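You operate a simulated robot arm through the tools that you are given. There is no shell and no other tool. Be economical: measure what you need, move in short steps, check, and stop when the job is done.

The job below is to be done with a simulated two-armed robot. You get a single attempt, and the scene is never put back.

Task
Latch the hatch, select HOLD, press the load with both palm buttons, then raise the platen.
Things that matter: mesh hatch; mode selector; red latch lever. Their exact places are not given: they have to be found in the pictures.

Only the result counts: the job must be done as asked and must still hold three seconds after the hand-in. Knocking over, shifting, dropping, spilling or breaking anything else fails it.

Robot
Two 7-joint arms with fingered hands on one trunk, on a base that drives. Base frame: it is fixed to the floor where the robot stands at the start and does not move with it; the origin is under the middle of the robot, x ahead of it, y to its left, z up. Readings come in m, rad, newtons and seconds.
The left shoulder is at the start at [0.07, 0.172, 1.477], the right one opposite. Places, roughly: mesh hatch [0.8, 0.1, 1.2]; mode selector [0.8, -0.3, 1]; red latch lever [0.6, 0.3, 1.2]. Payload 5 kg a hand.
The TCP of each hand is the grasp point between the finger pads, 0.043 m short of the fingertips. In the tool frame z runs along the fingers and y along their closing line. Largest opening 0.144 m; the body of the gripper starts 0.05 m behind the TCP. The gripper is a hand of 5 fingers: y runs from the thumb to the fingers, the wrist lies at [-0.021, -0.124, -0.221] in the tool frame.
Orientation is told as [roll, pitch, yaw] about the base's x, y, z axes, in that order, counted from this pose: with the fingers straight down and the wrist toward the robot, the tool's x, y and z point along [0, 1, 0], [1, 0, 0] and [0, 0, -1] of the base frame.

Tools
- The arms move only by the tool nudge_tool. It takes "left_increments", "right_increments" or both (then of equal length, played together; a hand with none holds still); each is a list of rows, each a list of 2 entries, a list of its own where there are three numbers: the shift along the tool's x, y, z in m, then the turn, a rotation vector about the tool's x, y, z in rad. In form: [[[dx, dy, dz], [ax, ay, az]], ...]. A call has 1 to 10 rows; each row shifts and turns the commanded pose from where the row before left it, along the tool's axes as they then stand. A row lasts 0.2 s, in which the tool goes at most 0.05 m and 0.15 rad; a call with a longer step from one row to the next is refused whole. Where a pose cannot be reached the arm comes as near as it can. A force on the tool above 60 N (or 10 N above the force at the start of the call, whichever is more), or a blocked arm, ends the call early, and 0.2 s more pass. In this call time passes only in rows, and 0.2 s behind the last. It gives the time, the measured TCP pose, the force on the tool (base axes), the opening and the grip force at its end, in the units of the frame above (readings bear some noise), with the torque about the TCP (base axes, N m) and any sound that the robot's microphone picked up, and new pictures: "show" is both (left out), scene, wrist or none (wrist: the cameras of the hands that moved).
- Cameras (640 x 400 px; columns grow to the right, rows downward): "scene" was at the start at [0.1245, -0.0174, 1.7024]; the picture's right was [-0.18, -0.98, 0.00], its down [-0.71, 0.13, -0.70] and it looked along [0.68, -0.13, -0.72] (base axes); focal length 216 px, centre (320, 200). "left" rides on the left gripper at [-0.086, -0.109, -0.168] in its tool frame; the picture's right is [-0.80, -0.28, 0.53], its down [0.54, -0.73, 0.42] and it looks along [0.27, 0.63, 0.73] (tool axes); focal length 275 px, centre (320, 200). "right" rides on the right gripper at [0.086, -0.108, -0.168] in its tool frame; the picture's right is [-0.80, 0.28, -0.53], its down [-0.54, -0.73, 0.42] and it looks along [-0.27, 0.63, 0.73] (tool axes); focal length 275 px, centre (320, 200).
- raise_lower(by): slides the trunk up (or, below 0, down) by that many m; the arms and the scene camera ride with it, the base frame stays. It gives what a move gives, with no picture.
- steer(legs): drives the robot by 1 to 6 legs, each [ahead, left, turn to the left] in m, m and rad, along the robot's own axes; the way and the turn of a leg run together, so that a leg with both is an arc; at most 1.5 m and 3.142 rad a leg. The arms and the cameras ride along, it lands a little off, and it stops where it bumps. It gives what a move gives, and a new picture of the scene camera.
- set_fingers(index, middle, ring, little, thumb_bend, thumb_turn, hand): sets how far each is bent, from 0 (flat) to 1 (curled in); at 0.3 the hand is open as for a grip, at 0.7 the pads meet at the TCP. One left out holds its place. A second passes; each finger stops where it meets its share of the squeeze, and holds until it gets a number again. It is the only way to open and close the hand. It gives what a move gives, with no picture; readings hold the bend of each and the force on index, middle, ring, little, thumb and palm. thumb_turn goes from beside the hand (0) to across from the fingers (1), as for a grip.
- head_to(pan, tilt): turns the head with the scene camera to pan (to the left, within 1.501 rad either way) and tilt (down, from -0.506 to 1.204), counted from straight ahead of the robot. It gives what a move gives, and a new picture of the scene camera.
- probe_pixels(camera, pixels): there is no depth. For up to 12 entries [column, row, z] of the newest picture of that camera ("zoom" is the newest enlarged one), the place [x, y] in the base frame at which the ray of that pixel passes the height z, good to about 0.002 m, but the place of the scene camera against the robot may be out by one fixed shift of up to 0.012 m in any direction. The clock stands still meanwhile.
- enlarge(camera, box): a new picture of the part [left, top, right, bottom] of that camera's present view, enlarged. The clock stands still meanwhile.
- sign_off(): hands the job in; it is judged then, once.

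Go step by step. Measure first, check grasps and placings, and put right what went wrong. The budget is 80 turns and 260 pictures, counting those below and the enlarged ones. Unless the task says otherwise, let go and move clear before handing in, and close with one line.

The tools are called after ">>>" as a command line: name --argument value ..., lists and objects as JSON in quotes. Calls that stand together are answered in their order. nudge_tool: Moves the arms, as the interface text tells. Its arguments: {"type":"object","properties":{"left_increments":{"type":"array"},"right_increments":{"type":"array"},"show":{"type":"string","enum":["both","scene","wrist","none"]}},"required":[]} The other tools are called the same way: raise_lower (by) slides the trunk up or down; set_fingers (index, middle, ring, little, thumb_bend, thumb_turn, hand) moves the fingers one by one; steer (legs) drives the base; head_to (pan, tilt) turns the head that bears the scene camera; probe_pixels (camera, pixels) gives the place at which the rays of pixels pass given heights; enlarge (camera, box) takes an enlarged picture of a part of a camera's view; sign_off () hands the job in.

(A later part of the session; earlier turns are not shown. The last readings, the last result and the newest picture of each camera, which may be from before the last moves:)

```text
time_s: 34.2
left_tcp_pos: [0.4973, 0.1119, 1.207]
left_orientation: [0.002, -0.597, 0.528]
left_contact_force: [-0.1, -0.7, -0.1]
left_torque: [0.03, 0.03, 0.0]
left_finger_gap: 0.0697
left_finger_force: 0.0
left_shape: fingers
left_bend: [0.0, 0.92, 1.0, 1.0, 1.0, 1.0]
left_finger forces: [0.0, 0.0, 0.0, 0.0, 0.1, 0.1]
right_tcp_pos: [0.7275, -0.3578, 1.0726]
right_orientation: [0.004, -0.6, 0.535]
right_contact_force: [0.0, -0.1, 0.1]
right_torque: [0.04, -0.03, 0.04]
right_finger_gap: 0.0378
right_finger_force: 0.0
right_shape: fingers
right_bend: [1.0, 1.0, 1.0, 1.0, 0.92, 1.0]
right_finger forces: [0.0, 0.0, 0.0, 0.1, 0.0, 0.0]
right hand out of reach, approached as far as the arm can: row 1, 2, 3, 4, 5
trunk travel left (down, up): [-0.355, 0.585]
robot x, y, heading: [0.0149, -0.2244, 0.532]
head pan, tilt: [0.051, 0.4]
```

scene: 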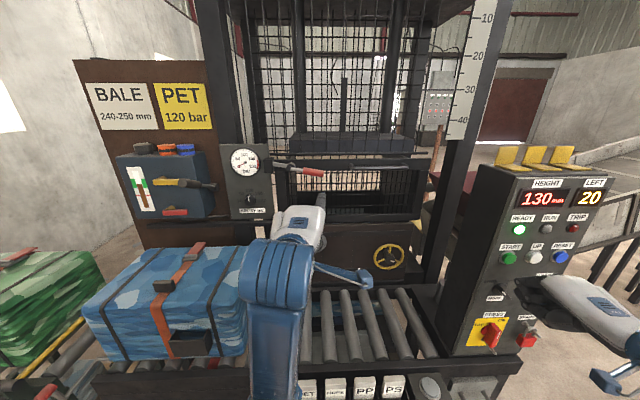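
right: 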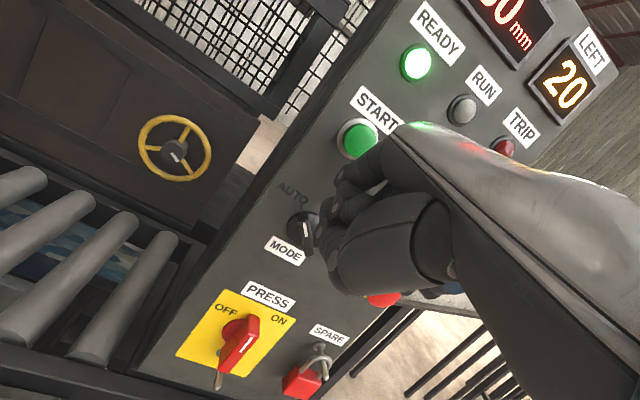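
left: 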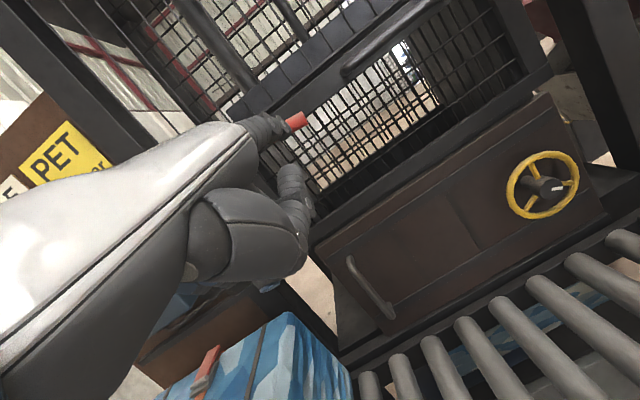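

The right index stayed curled, probably trapped by the thumb, and the arm is cramped this close to the body. I'll back the base away 0.15 m and shift right 0.1 m, then redo the finger pose with the thumb opened first.

>>> steer --legs '[[-0.15, 0, 0], [0, -0.1, 0.02]]'

>>> set_fingers --hand "right" --thumb_bend 0.2 --index 0

>>> set_fingers --hand "right" --index 0 --thumb_bend 1

>>> nudge_tool --right_increments '[[[0, 0, 0], [0, 0, 0]]]' --show "wrist"

```text
time_s: 36.3
left_tcp_pos: [0.4098, -0.0401, 1.2069]
left_orientation: [0.004, -0.6, 0.55]
left_contact_force: [-0.3, -1.4, -0.2]
left_torque: [0.04, 0.03, 0.02]
left_finger_gap: 0.0692
left_finger_force: 0.1
left_shape: fingers
left_bend: [0.0, 0.92, 1.0, 1.0, 1.0, 1.0]
left_finger forces: [0.0, 0.0, 0.1, 0.0, 0.1, 0.0]
right_tcp_pos: [0.6516, -0.5048, 1.0749]
right_orientation: [0.003, -0.6, 0.556]
right_contact_force: [0.3, -0.7, -0.3]
right_torque: [0.03, 0.0, 0.02]
right_finger_gap: 0.0376
right_finger_force: 0.0
right_shape: fingers
right_bend: [1.0, 1.0, 1.0, 1.0, 0.92, 1.0]
right_finger forces: [0.0, 0.1, 0.1, 0.1, 0.0, 0.0]
trunk travel left (down, up): [-0.355, 0.585]
robot x, y, heading: [-0.0584, -0.3855, 0.558]
head pan, tilt: [0.051, 0.4]
```

scene: 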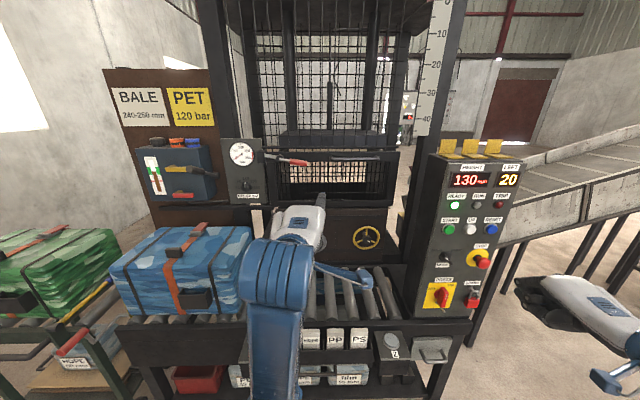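

```text
time_s: 37.3
left_tcp_pos: [0.4107, -0.0402, 1.2062]
left_orientation: [0.003, -0.599, 0.551]
left_contact_force: [0.2, 0.1, -0.4]
left_torque: [-0.01, -0.03, -0.01]
left_finger_gap: 0.0695
left_finger_force: 0.1
left_shape: fingers
left_bend: [0.0, 0.92, 1.0, 1.0, 1.0, 1.0]
left_finger forces: [0.0, 0.1, 0.0, 0.1, 0.0, 0.0]
right_tcp_pos: [0.6519, -0.5041, 1.074]
right_orientation: [0.001, -0.601, 0.556]
right_contact_force: [0.3, 0.1, -0.8]
right_torque: [-0.02, 0.03, -0.04]
right_finger_gap: 0.2182
right_finger_force: 0.0
right_shape: fingers
right_bend: [0.0, 1.0, 1.0, 1.0, 0.2, 0.97]
right_finger forces: [0.0, 0.0, 0.1, 0.0, 0.0, 0.0]
trunk travel left (down, up): [-0.355, 0.585]
robot x, y, heading: [-0.066, -0.3851, 0.559]
head pan, tilt: [0.051, 0.4]
```

```text
time_s: 38.3
left_tcp_pos: [0.4099, -0.0387, 1.2066]
left_orientation: [0.006, -0.598, 0.55]
left_contact_force: [0.0, -1.1, -0.1]
left_torque: [-0.01, 0.02, 0.0]
left_finger_gap: 0.0692
left_finger_force: 0.1
left_shape: fingers
left_bend: [0.0, 0.92, 1.0, 1.0, 1.0, 1.0]
left_finger forces: [0.0, 0.0, 0.0, 0.0, 0.0, 0.0]
right_tcp_pos: [0.6526, -0.5033, 1.0748]
right_orientation: [0.0, -0.599, 0.558]
right_contact_force: [-1.1, 0.0, 0.0]
right_torque: [0.0, 0.03, 0.03]
right_finger_gap: 0.0712
right_finger_force: 0.1
right_shape: fingers
right_bend: [0.0, 1.0, 1.0, 1.0, 1.0, 1.0]
right_finger forces: [0.0, 0.0, 0.0, 0.0, 0.0, 0.0]
trunk travel left (down, up): [-0.355, 0.585]
robot x, y, heading: [-0.06, -0.3859, 0.562]
head pan, tilt: [0.051, 0.4]
```

```text
time_s: 38.7
left_tcp_pos: [0.4098, -0.0393, 1.2058]
left_orientation: [0.004, -0.599, 0.55]
left_contact_force: [-0.4, -0.5, 0.5]
left_torque: [-0.02, -0.02, 0.01]
left_finger_gap: 0.0692
left_finger_force: 0.0
left_shape: fingers
left_bend: [0.0, 0.92, 1.0, 1.0, 1.0, 1.0]
left_finger forces: [0.1, 0.0, 0.1, 0.0, 0.0, 0.1]
right_tcp_pos: [0.6538, -0.5036, 1.0749]
right_orientation: [0.001, -0.601, 0.557]
right_contact_force: [-0.7, -0.3, -0.7]
right_torque: [0.02, 0.0, 0.02]
right_finger_gap: 0.0716
right_finger_force: 0.0
right_shape: fingers
right_bend: [0.0, 1.0, 1.0, 1.0, 1.0, 1.0]
right_finger forces: [0.1, 0.1, 0.0, 0.0, 0.0, 0.0]
trunk travel left (down, up): [-0.355, 0.585]
robot x, y, heading: [-0.0639, -0.3854, 0.557]
head pan, tilt: [0.051, 0.4]
```

right: 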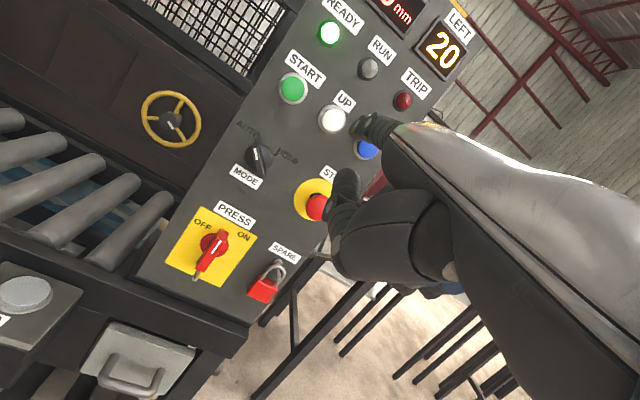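

The index is now straight. The right TCP is at n=0.289, u=0.775, z=1.075. I'll move it left, down and slightly forward to just left of the MODE blade.

>>> nudge_tool --right_increments '[[[0.029, -0.017, 0.025], [0, 0, 0]], [[0.029, -0.017, 0.025], [0, 0, 0]], [[0.029, -0.017, 0.025], [0, 0, 0]], [[0.029, -0.017, 0.025], [0, 0, 0]], [[0, 0.033, 0.0226], [0, 0, 0]]]' --show "both"

>>> enlarge --camera "scene" --box '[390, 200, 530, 320]'

>>> enlarge --camera "right" --box '[220, 60, 420, 240]'

```text
time_s: 39.9
left_tcp_pos: [0.4131, -0.0391, 1.2051]
left_orientation: [0.003, -0.598, 0.549]
left_contact_force: [0.7, -0.3, -0.7]
left_torque: [-0.02, 0.03, -0.03]
left_finger_gap: 0.0691
left_finger_force: 0.1
left_shape: fingers
left_bend: [0.0, 0.92, 1.0, 1.0, 1.0, 1.0]
left_finger forces: [0.0, 0.0, 0.0, 0.1, 0.1, 0.1]
right_tcp_pos: [0.6401, -0.3862, 0.947]
right_orientation: [0.002, -0.599, 0.554]
right_contact_force: [0.1, -0.3, -1.2]
right_torque: [0.01, 0.04, 0.02]
right_finger_gap: 0.0716
right_finger_force: 0.1
right_shape: fingers
right_bend: [0.0, 1.0, 1.0, 1.0, 1.0, 1.0]
right_finger forces: [0.0, 0.0, 0.0, 0.0, 0.1, 0.1]
right hand out of reach, approached as far as the arm can: row 1, 2, 3
trunk travel left (down, up): [-0.355, 0.585]
robot x, y, heading: [-0.0657, -0.3894, 0.562]
head pan, tilt: [0.051, 0.4]
```

scene: 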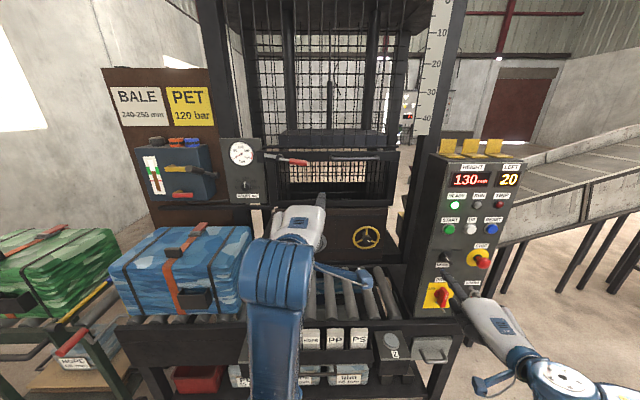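
right: 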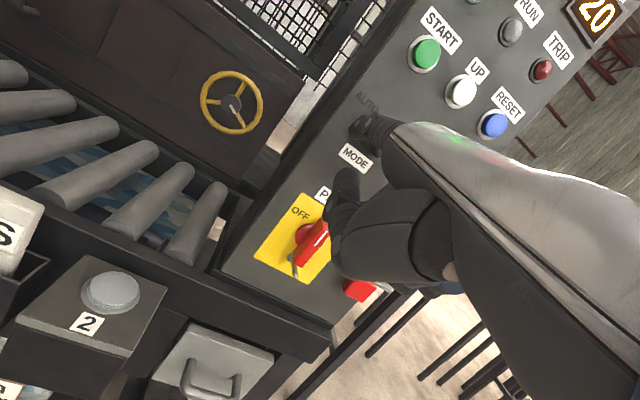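

```text
3.33 times, centred on (460, 260) of scene
```

zoom: 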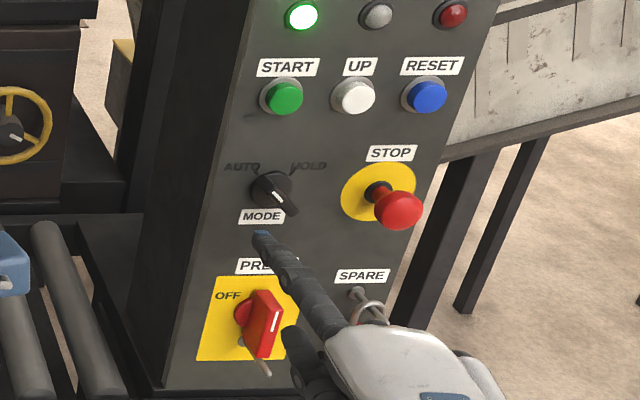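

```text
2.22 times, centred on (320, 150) of right
```

zoom: 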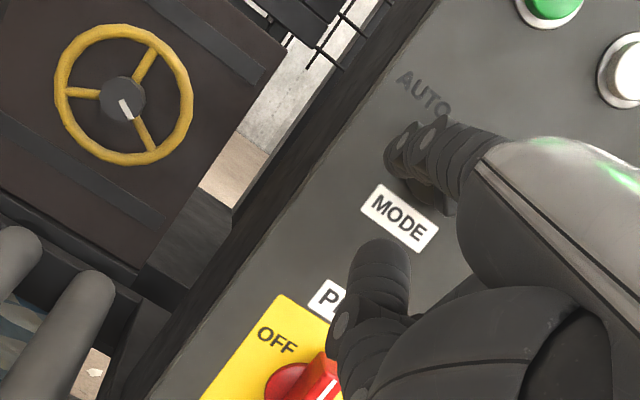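

The scene zoom shows the index tip at px (442,271), slightly below and left of the knob at (446,256). I'll check its position against the knob in the same camera.

>>> probe_pixels --camera "scene" --pixels '[[442, 271, 1.02], [442, 271, 1.035], [442, 271, 1.05], [445.6, 256.4, 1.05], [449.5, 260.5, 1.05], [447, 258.5, 1.05]]'

```text
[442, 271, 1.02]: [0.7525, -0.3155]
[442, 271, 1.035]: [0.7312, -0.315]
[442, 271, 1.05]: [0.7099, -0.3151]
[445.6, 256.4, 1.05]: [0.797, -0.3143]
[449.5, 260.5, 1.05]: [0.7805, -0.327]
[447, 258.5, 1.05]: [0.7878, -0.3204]
```

>>> probe_pixels --camera "right" --pixels '[[356, 126, 1.02], [356, 126, 1.035], [356, 126, 1.05], [356, 126, 1.065]]'

```text
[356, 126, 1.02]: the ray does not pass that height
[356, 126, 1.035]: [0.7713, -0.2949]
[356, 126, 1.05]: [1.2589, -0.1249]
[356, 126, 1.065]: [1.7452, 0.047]
```

The tip is at about n=0.455, u=0.652, z=1.034, which is left of and just under the knob centre (u 0.69, z 1.05). I'll move it forward beside the blade and check.

>>> nudge_tool --right_increments '[[[0.005, 0.006, -0.009], [0, 0, 0]], [[0, 0.0206, 0.0141], [0, 0, 0]], [[0, 0.018, 0.0125], [0, 0, 0]]]' --show "both"

>>> enlarge --camera "scene" --box '[410, 220, 500, 300]'

>>> enlarge --camera "right" --box '[260, 40, 440, 200]'

```text
time_s: 40.7
left_tcp_pos: [0.411, -0.04, 1.2068]
left_orientation: [0.004, -0.6, 0.55]
left_contact_force: [-0.3, -0.3, 0.0]
left_torque: [0.01, -0.05, -0.01]
left_finger_gap: 0.0694
left_finger_force: 0.0
left_shape: fingers
left_bend: [0.0, 0.92, 1.0, 1.0, 1.0, 1.0]
left_finger forces: [0.1, 0.0, 0.1, 0.0, 0.0, 0.0]
right_tcp_pos: [0.6762, -0.357, 0.9603]
right_orientation: [0.002, -0.598, 0.557]
right_contact_force: [0.5, -0.8, 0.3]
right_torque: [-0.03, 0.04, 0.01]
right_finger_gap: 0.0714
right_finger_force: 0.1
right_shape: fingers
right_bend: [0.0, 1.0, 1.0, 1.0, 1.0, 1.0]
right_finger forces: [0.0, 0.0, 0.0, 0.0, 0.0, 0.1]
trunk travel left (down, up): [-0.355, 0.585]
robot x, y, heading: [-0.0567, -0.3825, 0.558]
head pan, tilt: [0.051, 0.4]
```

scene: 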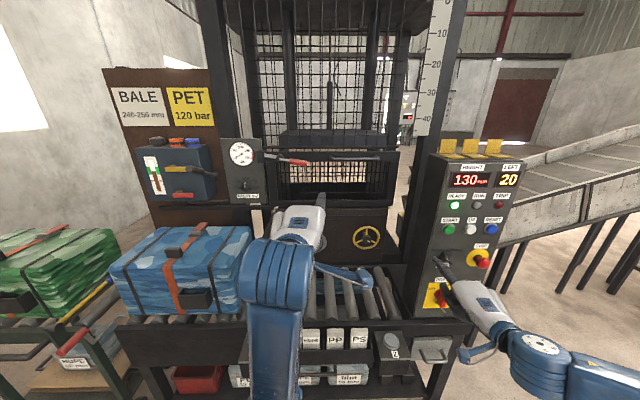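
right: 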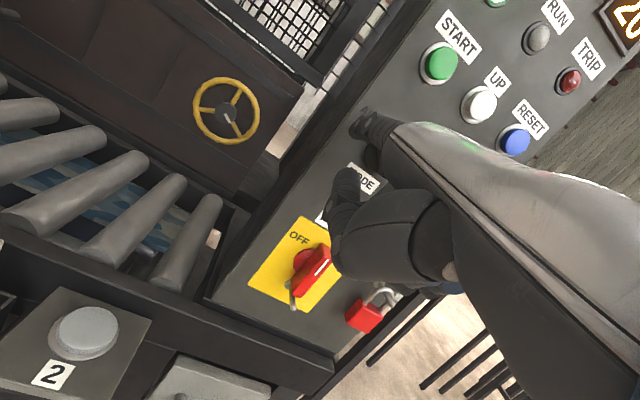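

```text
5.00 times, centred on (455, 260) of scene
```

zoom: 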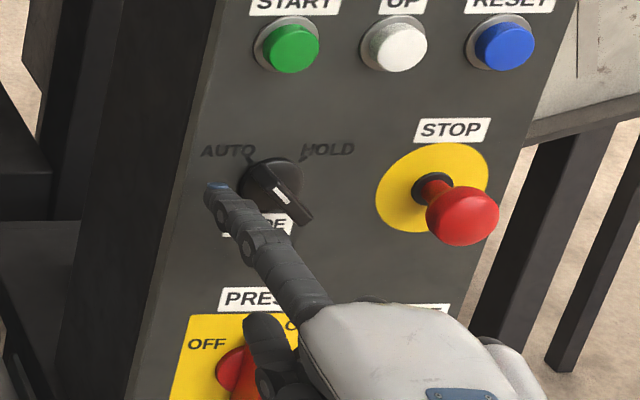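

```text
2.50 times, centred on (350, 120) of right
```

zoom: 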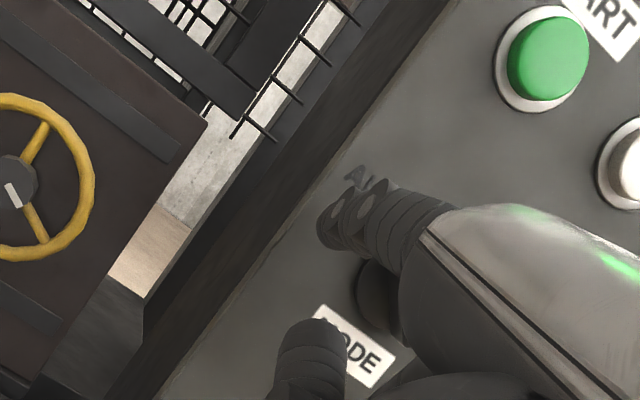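

The fingertip is now left of the blade at panel depth, with no contact. I'll push right and up along the clockwise arc.

>>> nudge_tool --right_increments '[[[-0.015, 0.001, -0.0016], [0, 0, 0]], [[-0.01, 0.0045, -0.0066], [0, 0, 0]], [[-0.009, 0.0056, -0.0082], [0, 0, 0]], [[-0.01, 0.004, -0.0058], [0, 0, 0]]]' --show "both"

>>> enlarge --camera "scene" --box '[410, 220, 500, 300]'

```text
time_s: 41.7
left_tcp_pos: [0.4112, -0.0404, 1.2061]
left_orientation: [0.003, -0.598, 0.549]
left_contact_force: [0.3, -0.2, -0.8]
left_torque: [0.0, -0.03, 0.02]
left_finger_gap: 0.0693
left_finger_force: 0.0
left_shape: fingers
left_bend: [0.0, 0.92, 1.0, 1.0, 1.0, 1.0]
left_finger forces: [0.0, 0.0, 0.0, 0.0, 0.0, 0.0]
right_tcp_pos: [0.6975, -0.3944, 0.9856]
right_orientation: [0.0, -0.6, 0.558]
right_contact_force: [-0.5, 1.1, 0.3]
right_torque: [-0.04, -0.05, 0.12]
right_finger_gap: 0.0714
right_finger_force: 0.5
right_shape: fingers
right_bend: [0.0, 1.0, 1.0, 1.0, 1.0, 1.0]
right_finger forces: [0.8, 0.0, 0.1, 0.0, 0.0, 0.1]
trunk travel left (down, up): [-0.355, 0.585]
robot x, y, heading: [-0.0636, -0.387, 0.557]
head pan, tilt: [0.051, 0.4]
```

scene: 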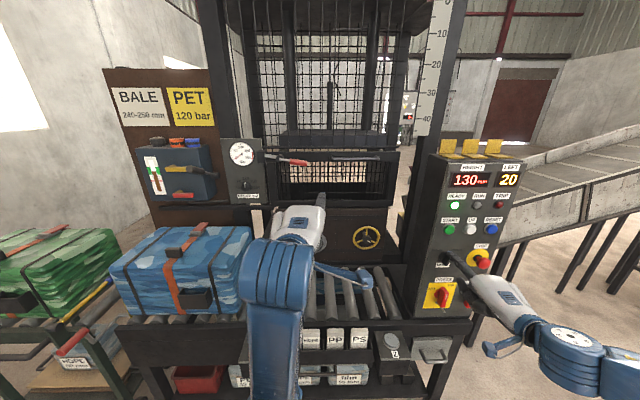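
right: 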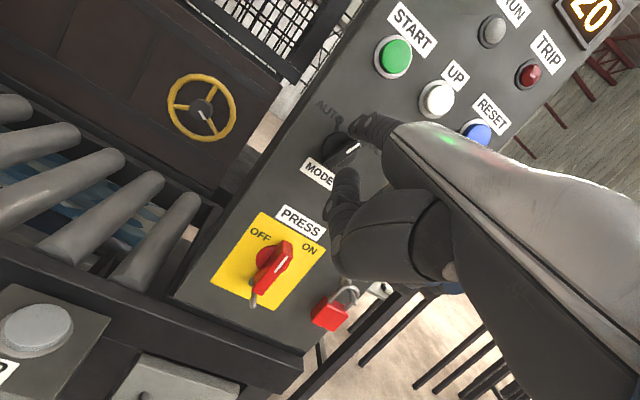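

```text
5.00 times, centred on (455, 260) of scene
```

zoom: 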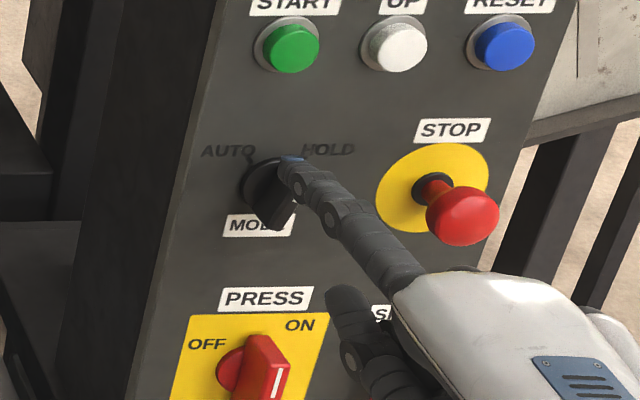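

The blade has swung toward HOLD. I'll give it a slight extra push, then pull straight back to read it.

>>> nudge_tool --right_increments '[[[-0.008, 0.001, -0.0016], [0, 0, 0]], [[-0.004, 0, 0], [0, 0, 0]], [[0.004, -0.02, -0.0137], [0, 0, 0]], [[0, -0.033, -0.0226], [0, 0, 0]], [[-0.02, -0.033, -0.0226], [0, 0, 0]], [[-0.03, -0.02, -0.0226], [0, 0, 0]]]' --show "both"

>>> enlarge --camera "scene" --box '[410, 220, 500, 300]'

>>> enlarge --camera "right" --box '[200, 80, 350, 220]'

```text
time_s: 43.1
left_tcp_pos: [0.4095, -0.04, 1.2074]
left_orientation: [0.002, -0.601, 0.552]
left_contact_force: [-0.6, -0.5, 0.9]
left_torque: [-0.02, -0.03, 0.03]
left_finger_gap: 0.0691
left_finger_force: 0.0
left_shape: fingers
left_bend: [0.0, 0.92, 1.0, 1.0, 1.0, 1.0]
left_finger forces: [0.0, 0.0, 0.0, 0.1, 0.1, 0.0]
right_tcp_pos: [0.6149, -0.5156, 0.9966]
right_orientation: [0.003, -0.603, 0.559]
right_contact_force: [-0.9, 0.5, 0.1]
right_torque: [0.01, -0.04, -0.04]
right_finger_gap: 0.0716
right_finger_force: 0.1
right_shape: fingers
right_bend: [0.0, 1.0, 1.0, 1.0, 1.0, 1.0]
right_finger forces: [0.0, 0.0, 0.0, 0.0, 0.1, 0.0]
trunk travel left (down, up): [-0.355, 0.585]
robot x, y, heading: [-0.0594, -0.3848, 0.557]
head pan, tilt: [0.051, 0.4]
```

scene: 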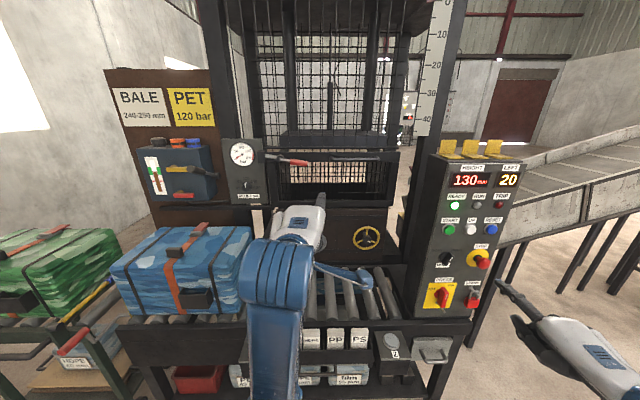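
right: 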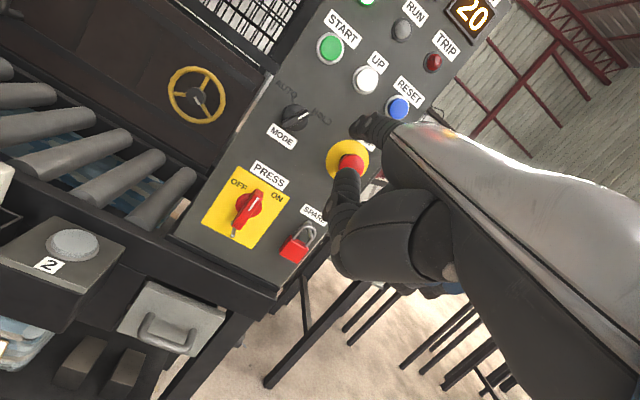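

```text
5.00 times, centred on (455, 260) of scene
```

zoom: 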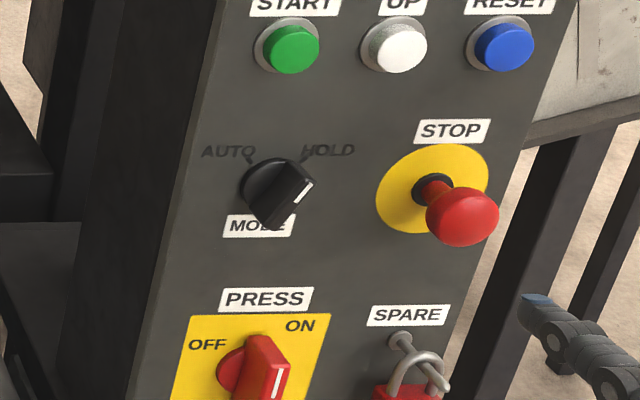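

```text
2.86 times, centred on (275, 150) of right
```

zoom: 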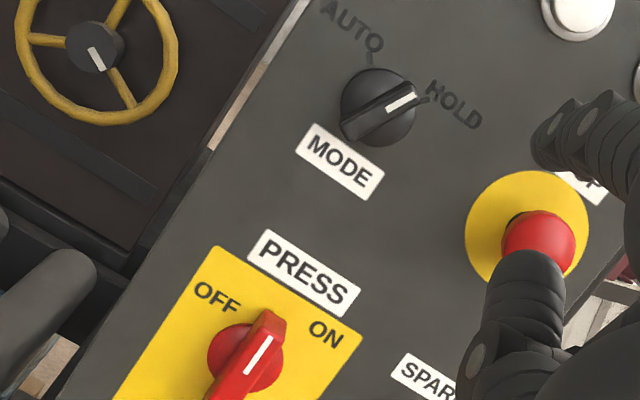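

MODE now points to HOLD. Next are the palm buttons. I'll look down at them and measure both.

>>> head_to --pan 0.0 --tilt 0.75

>>> enlarge --camera "right" --box '[0, 200, 200, 330]'

>>> nudge_tool --left_increments '[[[0.04, 0, 0], [0, 0, 0]], [[0.04, 0, 0], [0, 0, 0]], [[0.04, -0.01, 0], [0, 0, 0]]]' --show "both"

```text
time_s: 43.9
left_tcp_pos: [0.4111, -0.0395, 1.2053]
left_orientation: [0.003, -0.598, 0.549]
left_contact_force: [-0.2, -0.8, 0.1]
left_torque: [0.02, 0.0, -0.02]
left_finger_gap: 0.0693
left_finger_force: 0.0
left_shape: fingers
left_bend: [0.0, 0.92, 1.0, 1.0, 1.0, 1.0]
left_finger forces: [0.0, 0.0, 0.0, 0.0, 0.0, 0.1]
right_tcp_pos: [0.6148, -0.5148, 0.9945]
right_orientation: [0.002, -0.601, 0.557]
right_contact_force: [0.6, -0.5, -0.7]
right_torque: [0.03, 0.0, 0.03]
right_finger_gap: 0.0711
right_finger_force: 0.1
right_shape: fingers
right_bend: [0.0, 1.0, 1.0, 1.0, 1.0, 1.0]
right_finger forces: [0.1, 0.0, 0.1, 0.0, 0.0, 0.1]
trunk travel left (down, up): [-0.355, 0.585]
robot x, y, heading: [-0.0651, -0.3824, 0.562]
head pan, tilt: [0.0, 0.75]
```

scene: 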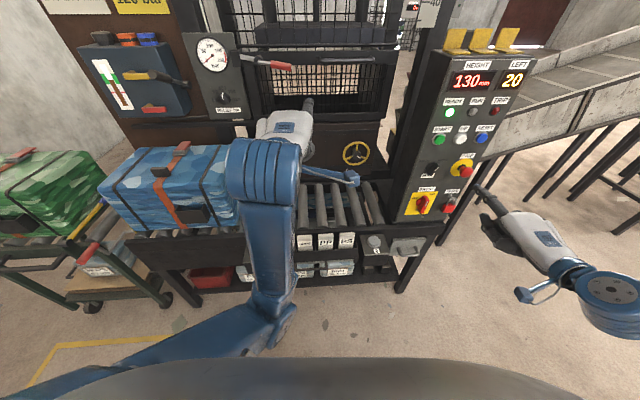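

```text
3.08 times, centred on (100, 265) of right
```

zoom: 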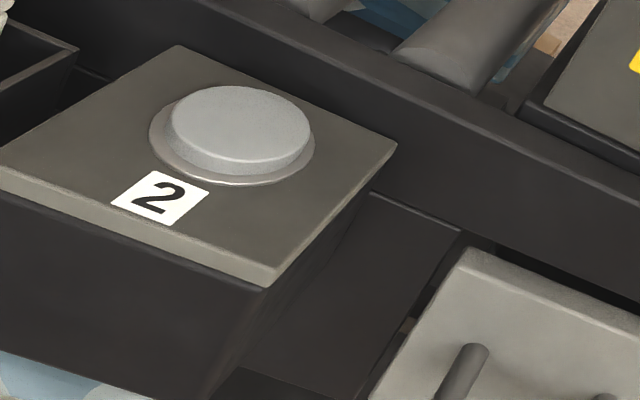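

```text
time_s: 44.7
left_tcp_pos: [0.3948, 0.0671, 1.2115]
left_orientation: [0.002, -0.596, 0.55]
left_contact_force: [0.2, 0.1, -0.6]
left_torque: [-0.02, -0.03, -0.03]
left_finger_gap: 0.0694
left_finger_force: 0.1
left_shape: fingers
left_bend: [0.0, 0.92, 1.0, 1.0, 1.0, 1.0]
left_finger forces: [0.0, 0.0, 0.0, 0.1, 0.0, 0.1]
left hand out of reach, approached as far as the arm can: row 1, 2, 3
right_tcp_pos: [0.6143, -0.5151, 0.9944]
right_orientation: [-0.001, -0.598, 0.558]
right_contact_force: [-0.3, 0.1, -0.3]
right_torque: [-0.02, 0.02, -0.05]
right_finger_gap: 0.0714
right_finger_force: 0.1
right_shape: fingers
right_bend: [0.0, 1.0, 1.0, 1.0, 1.0, 1.0]
right_finger forces: [0.0, 0.0, 0.0, 0.0, 0.0, 0.0]
trunk travel left (down, up): [-0.355, 0.585]
robot x, y, heading: [-0.0606, -0.387, 0.557]
head pan, tilt: [0.0, 0.75]
```

scene: 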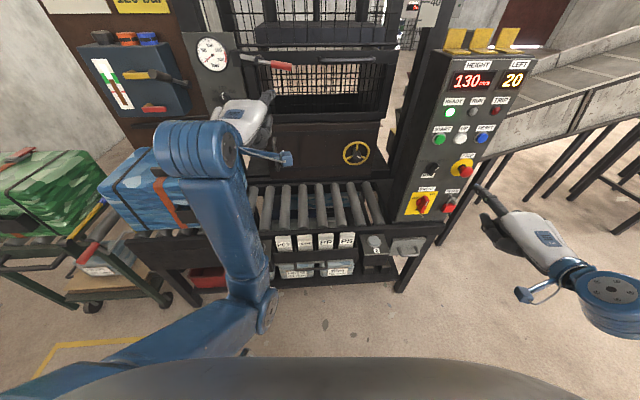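
left: 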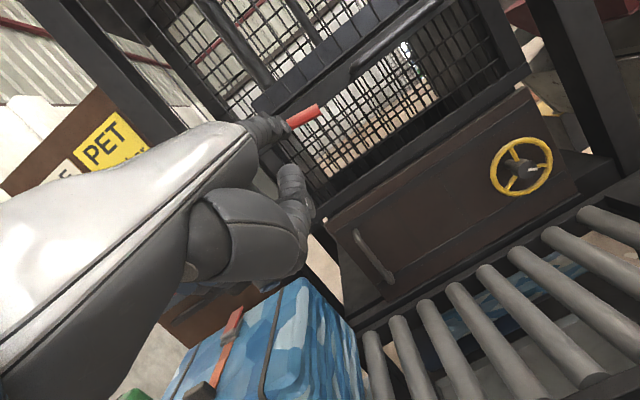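

Both buttons sit on box tops. Button 2 is clear, but the left forearm hides button 1. I'll make both hands fists and turn them fingers-down.

>>> set_fingers --hand "left" --index 1 --thumb_bend 0.3 --middle 1

>>> set_fingers --hand "right" --index 1 --thumb_bend 0.3

>>> nudge_tool --left_increments '[[[0, 0, -0.03], [0.15, 0, 0]], [[0, 0, -0.02], [0.15, 0, 0]], [[0, 0, 0], [0.15, 0, 0]], [[0, 0, 0], [0.15, 0, 0]], [[0, 0, 0], [0, 0, 0]]]' --right_increments '[[[0, -0.02, -0.03], [0.15, 0, 0]], [[0, 0, -0.02], [0.15, 0, 0]], [[0, 0, 0], [0.15, 0, 0]], [[0, 0, 0], [0.15, 0, 0]], [[0, 0, 0], [0, 0, 0]]]' --show "both"

```text
time_s: 45.7
left_tcp_pos: [0.3942, 0.067, 1.2129]
left_orientation: [0.005, -0.596, 0.55]
left_contact_force: [-1.1, 0.5, -0.4]
left_torque: [0.0, 0.0, -0.03]
left_finger_gap: 0.0635
left_finger_force: 0.1
left_shape: fingers
left_bend: [0.88, 1.0, 1.0, 1.0, 0.3, 0.98]
left_finger forces: [0.1, 0.0, 0.0, 0.1, 0.0, 0.0]
right_tcp_pos: [0.6146, -0.5162, 0.9966]
right_orientation: [0.003, -0.6, 0.556]
right_contact_force: [0.2, 0.2, -0.3]
right_torque: [0.0, 0.01, 0.0]
right_finger_gap: 0.0718
right_finger_force: 0.0
right_shape: fingers
right_bend: [0.0, 1.0, 1.0, 1.0, 1.0, 1.0]
right_finger forces: [0.1, 0.0, 0.0, 0.1, 0.0, 0.0]
trunk travel left (down, up): [-0.355, 0.585]
robot x, y, heading: [-0.0642, -0.3839, 0.556]
head pan, tilt: [0.0, 0.75]
```

```text
time_s: 46.7
left_tcp_pos: [0.3955, 0.0676, 1.2126]
left_orientation: [0.003, -0.595, 0.549]
left_contact_force: [0.4, -0.5, 0.2]
left_torque: [0.01, 0.0, -0.04]
left_finger_gap: 0.0987
left_finger_force: 0.1
left_shape: fingers
left_bend: [1.0, 1.0, 1.0, 1.0, 0.3, 0.98]
left_finger forces: [0.1, 0.0, 0.0, 0.0, 0.0, 0.0]
right_tcp_pos: [0.6155, -0.5152, 0.9949]
right_orientation: [0.002, -0.601, 0.558]
right_contact_force: [-0.1, -0.3, 0.3]
right_torque: [-0.01, 0.02, 0.01]
right_finger_gap: 0.0639
right_finger_force: 0.0
right_shape: fingers
right_bend: [0.88, 1.0, 1.0, 1.0, 0.3, 0.98]
right_finger forces: [0.0, 0.1, 0.0, 0.0, 0.0, 0.0]
trunk travel left (down, up): [-0.355, 0.585]
robot x, y, heading: [-0.06, -0.3866, 0.559]
head pan, tilt: [0.0, 0.75]
```

```text
time_s: 48.1
left_tcp_pos: [0.4749, 0.1633, 1.1143]
left_orientation: [0.072, -0.012, 0.609]
left_contact_force: [0.0, -0.5, -0.6]
left_torque: [0.01, 0.0, -0.02]
left_finger_gap: 0.0989
left_finger_force: 0.1
left_shape: fingers
left_bend: [1.0, 1.0, 1.0, 1.0, 0.3, 0.98]
left_finger forces: [0.0, 0.1, 0.0, 0.0, 0.0, 0.0]
left hand out of reach, approached as far as the arm can: row 1, 2, 3, 4
right_tcp_pos: [0.6028, -0.5433, 1.0166]
right_orientation: [0.003, 0.0, 0.561]
right_contact_force: [0.2, 0.6, 0.1]
right_torque: [-0.01, -0.01, -0.01]
right_finger_gap: 0.0991
right_finger_force: 0.1
right_shape: fingers
right_bend: [1.0, 1.0, 1.0, 1.0, 0.3, 0.98]
right_finger forces: [0.1, 0.0, 0.1, 0.0, 0.0, 0.0]
right hand out of reach, approached as far as the arm can: row 1
trunk travel left (down, up): [-0.355, 0.585]
robot x, y, heading: [-0.0569, -0.3879, 0.556]
head pan, tilt: [0.0, 0.75]
stopped in row 5 (left hand): the arm was blocked; the commanded pose is now the measured one
```

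scene: 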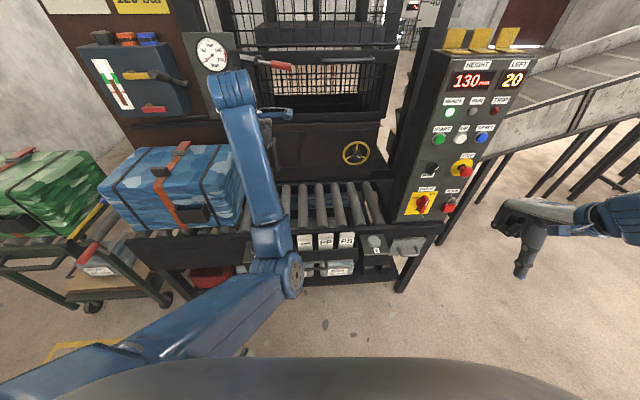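
right: 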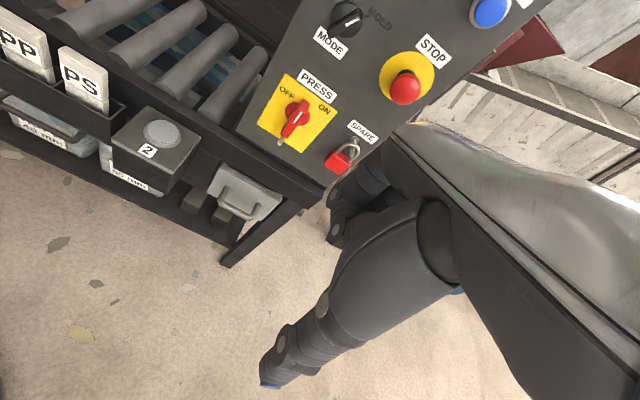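
left: 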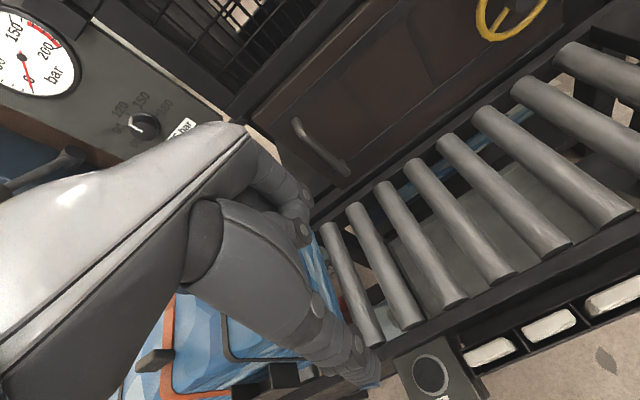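

The left arm reports blocked in a cramped posture, with its elbow low over button 1. I'll raise the trunk by 0.22 m so the arms hang better, then check.

>>> raise_lower --by 0.22

>>> nudge_tool --left_increments '[[[-0.03, 0, -0.02], [0, 0, 0]], [[-0.03, 0, -0.02], [0, 0, 0]]]' --show "both"

```text
time_s: 50.5
left_tcp_pos: [0.4751, 0.1633, 1.3322]
left_orientation: [0.072, -0.011, 0.61]
left_contact_force: [0.2, -0.6, 0.5]
left_torque: [0.02, 0.0, 0.01]
left_finger_gap: 0.0986
left_finger_force: 0.1
left_shape: fingers
left_bend: [1.0, 1.0, 1.0, 1.0, 0.3, 0.98]
left_finger forces: [0.0, 0.1, 0.0, 0.0, 0.0, 0.0]
right_tcp_pos: [0.6022, -0.5444, 1.2374]
right_orientation: [0.001, 0.0, 0.56]
right_contact_force: [-0.8, 0.6, 0.4]
right_torque: [0.02, -0.02, -0.01]
right_finger_gap: 0.0985
right_finger_force: 0.0
right_shape: fingers
right_bend: [1.0, 1.0, 1.0, 1.0, 0.3, 0.98]
right_finger forces: [0.1, 0.1, 0.0, 0.0, 0.0, 0.0]
trunk travel left (down, up): [-0.575, 0.365]
robot x, y, heading: [-0.0635, -0.3856, 0.563]
head pan, tilt: [0.0, 0.75]
```

```text
time_s: 51.2
left_tcp_pos: [0.5012, 0.1531, 1.3609]
left_orientation: [0.122, -0.021, 0.655]
left_contact_force: [-0.2, 0.1, 0.3]
left_torque: [0.03, 0.02, 0.02]
left_finger_gap: 0.0984
left_finger_force: 0.1
left_shape: fingers
left_bend: [1.0, 1.0, 1.0, 1.0, 0.3, 0.98]
left_finger forces: [0.0, 0.0, 0.1, 0.1, 0.0, 0.0]
left hand out of reach, approached as far as the arm can: row 2
right_tcp_pos: [0.6031, -0.5439, 1.2376]
right_orientation: [0.001, 0.0, 0.561]
right_contact_force: [-1.2, -0.1, -0.4]
right_torque: [0.04, -0.02, 0.01]
right_finger_gap: 0.0984
right_finger_force: 0.0
right_shape: fingers
right_bend: [1.0, 1.0, 1.0, 1.0, 0.3, 0.98]
right_finger forces: [0.1, 0.0, 0.0, 0.0, 0.0, 0.0]
trunk travel left (down, up): [-0.575, 0.365]
robot x, y, heading: [-0.0636, -0.3822, 0.557]
head pan, tilt: [0.0, 0.75]
stopped in row 2 (left hand): the arm was blocked; the commanded pose is now the measured one
```

scene: 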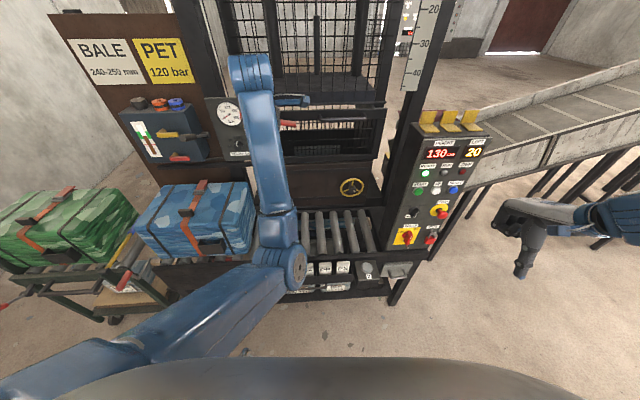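
left: 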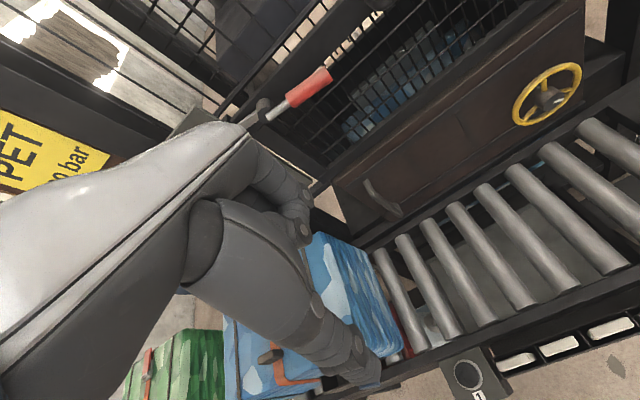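

The left wrist is at a joint limit with the elbow low. I'll back the base 0.3 m and stretch the left arm forward and up to unwind it.

>>> steer --legs '[[-0.3, 0, 0]]'

>>> nudge_tool --left_increments '[[[0.03, 0.03, -0.02], [0, 0, 0]], [[0.03, 0.03, -0.02], [0, 0, 0]], [[0.03, 0.03, -0.02], [0, 0, 0]], [[0.03, 0.035, 0], [0, 0, 0]], [[0.03, 0.035, 0], [0, 0, 0]], [[0.0, 0.04, 0], [0, 0, 0]]]' --show "scene"

```text
time_s: 53.3
left_tcp_pos: [0.2526, -0.0036, 1.3591]
left_orientation: [0.119, -0.02, 0.656]
left_contact_force: [0.7, 0.3, -0.5]
left_torque: [0.01, 0.04, 0.01]
left_finger_gap: 0.0987
left_finger_force: 0.1
left_shape: fingers
left_bend: [1.0, 1.0, 1.0, 1.0, 0.3, 0.98]
left_finger forces: [0.0, 0.0, 0.1, 0.0, 0.0, 0.0]
right_tcp_pos: [0.3563, -0.6985, 1.2354]
right_orientation: [0.002, 0.002, 0.561]
right_contact_force: [0.4, 1.2, 0.0]
right_torque: [-0.03, 0.03, 0.01]
right_finger_gap: 0.0989
right_finger_force: 0.1
right_shape: fingers
right_bend: [1.0, 1.0, 1.0, 1.0, 0.3, 0.98]
right_finger forces: [0.0, 0.0, 0.0, 0.0, 0.1, 0.0]
trunk travel left (down, up): [-0.575, 0.365]
robot x, y, heading: [-0.3083, -0.5451, 0.562]
head pan, tilt: [0.0, 0.75]
```

scene: 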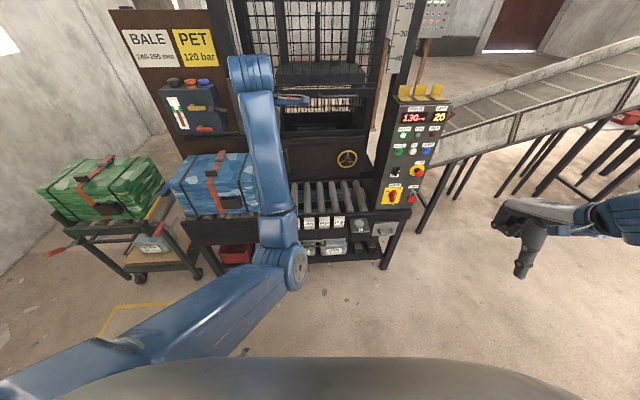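

```text
time_s: 54.7
left_tcp_pos: [0.3225, 0.2318, 1.4433]
left_orientation: [0.121, -0.018, 0.657]
left_contact_force: [0.8, 1.3, 0.5]
left_torque: [-0.02, 0.02, 0.0]
left_finger_gap: 0.0988
left_finger_force: 0.1
left_shape: fingers
left_bend: [1.0, 1.0, 1.0, 1.0, 0.3, 0.98]
left_finger forces: [0.1, 0.1, 0.0, 0.0, 0.0, 0.1]
right_tcp_pos: [0.3543, -0.6979, 1.2372]
right_orientation: [0.001, 0.0, 0.56]
right_contact_force: [0.6, -0.7, -0.4]
right_torque: [0.04, 0.03, 0.06]
right_finger_gap: 0.0987
right_finger_force: 0.0
right_shape: fingers
right_bend: [1.0, 1.0, 1.0, 1.0, 0.3, 0.98]
right_finger forces: [0.1, 0.0, 0.0, 0.1, 0.0, 0.1]
trunk travel left (down, up): [-0.575, 0.365]
robot x, y, heading: [-0.3095, -0.5417, 0.562]
head pan, tilt: [0.0, 0.75]
```

scene: 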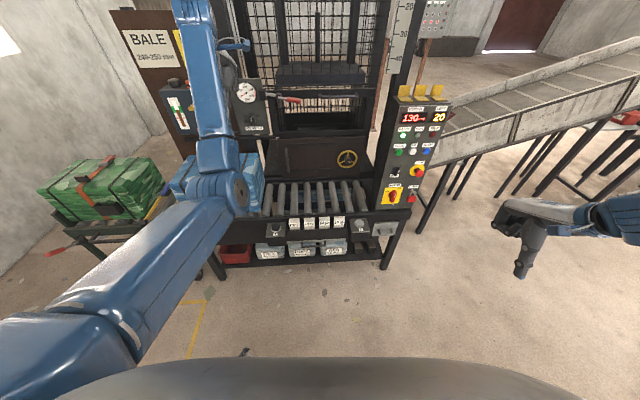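

The arm is now stretched and responding. I'll correct its small tilt and lower the left hand in front of the table edge.

>>> nudge_tool --left_increments '[[[-0.02, -0.04, 0], [0, -0.06, 0.05]], [[-0.02, -0.04, 0], [0, -0.06, 0.05]], [[-0.01, -0.03, 0.035], [0, 0, 0]], [[0, 0, 0.05], [0, 0, 0]], [[0, 0, 0.05], [0, 0, 0]], [[0, 0, 0.05], [0, 0, 0]], [[0, 0, 0.05], [0, 0, 0]], [[0, 0, 0.05], [0, 0, 0]]]' --show "both"

```text
time_s: 56.5
left_tcp_pos: [0.2651, 0.1289, 1.153]
left_orientation: [-0.001, -0.016, 0.556]
left_contact_force: [0.9, 0.3, 0.7]
left_torque: [-0.05, 0.07, -0.01]
left_finger_gap: 0.0987
left_finger_force: 0.0
left_shape: fingers
left_bend: [1.0, 1.0, 1.0, 1.0, 0.3, 0.98]
left_finger forces: [0.0, 0.0, 0.0, 0.1, 0.0, 0.1]
right_tcp_pos: [0.3539, -0.6982, 1.237]
right_orientation: [0.0, 0.003, 0.56]
right_contact_force: [0.2, 0.7, 0.8]
right_torque: [-0.02, -0.01, 0.0]
right_finger_gap: 0.0985
right_finger_force: 0.0
right_shape: fingers
right_bend: [1.0, 1.0, 1.0, 1.0, 0.3, 0.98]
right_finger forces: [0.0, 0.0, 0.0, 0.0, 0.1, 0.1]
trunk travel left (down, up): [-0.575, 0.365]
robot x, y, heading: [-0.3125, -0.5478, 0.559]
head pan, tilt: [0.0, 0.75]
```

scene: 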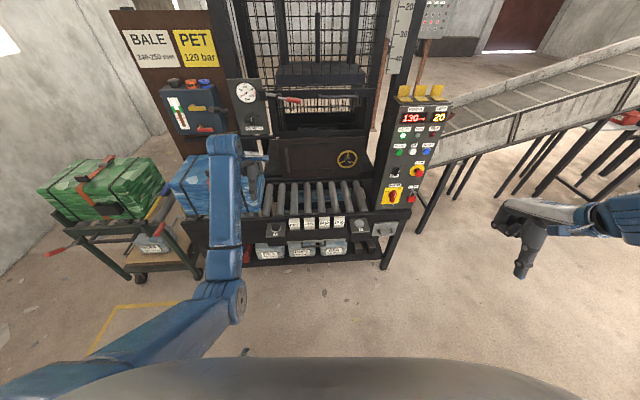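
left: 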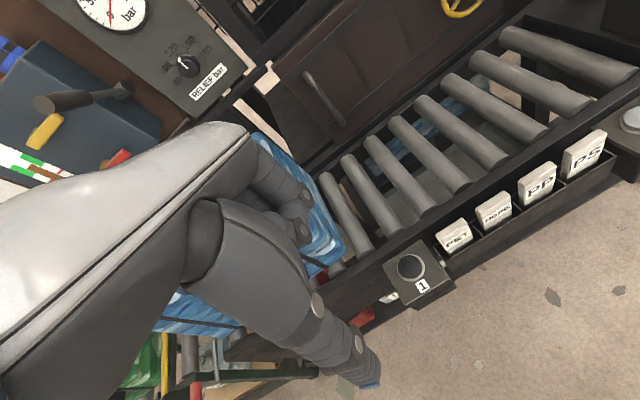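

The orientation is right again and button 1 is visible at left px (410,267). I'll measure both buttons.

>>> probe_pixels --camera "left" --pixels '[[410, 267, 0.65], [410, 267, 0.7], [410, 267, 0.75], [410, 267, 0.8], [632, 120, 0.7], [632, 120, 0.75], [632, 120, 0.8]]'

>>> probe_pixels --camera "scene" --pixels '[[276, 231, 0.7], [276, 231, 0.75], [276, 231, 0.8], [360, 224, 0.7], [360, 224, 0.75], [360, 224, 0.8], [227, 214, 1.1], [265, 196, 1.1]]'

>>> enlarge --camera "scene" --box '[180, 140, 420, 280]'

>>> enlarge --camera "left" --box '[330, 200, 530, 340]'

```text
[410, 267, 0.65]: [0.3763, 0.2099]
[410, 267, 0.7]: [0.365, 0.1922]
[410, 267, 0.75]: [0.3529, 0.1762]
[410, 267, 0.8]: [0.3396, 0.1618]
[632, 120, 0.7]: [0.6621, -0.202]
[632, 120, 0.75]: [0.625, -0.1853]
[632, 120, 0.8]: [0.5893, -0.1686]
```

```text
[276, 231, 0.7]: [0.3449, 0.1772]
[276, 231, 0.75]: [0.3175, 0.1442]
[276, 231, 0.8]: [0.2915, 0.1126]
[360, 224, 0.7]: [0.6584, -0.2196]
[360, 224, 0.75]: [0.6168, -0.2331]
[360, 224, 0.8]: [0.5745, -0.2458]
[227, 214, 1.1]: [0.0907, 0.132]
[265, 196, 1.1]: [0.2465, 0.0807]
```

```text
2.67 times, centred on (300, 210) of scene
```

zoom: 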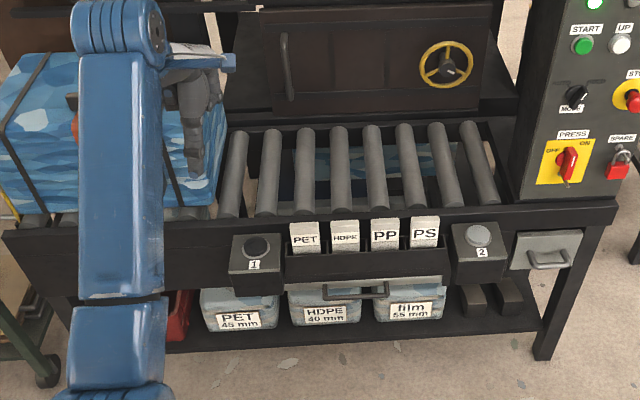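

```text
2.86 times, centred on (430, 270) of left
```

zoom: 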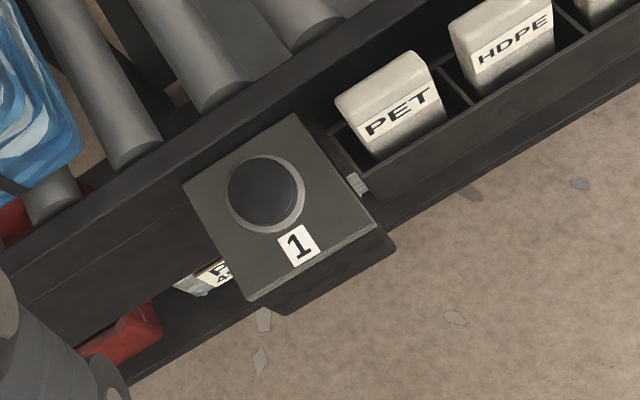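

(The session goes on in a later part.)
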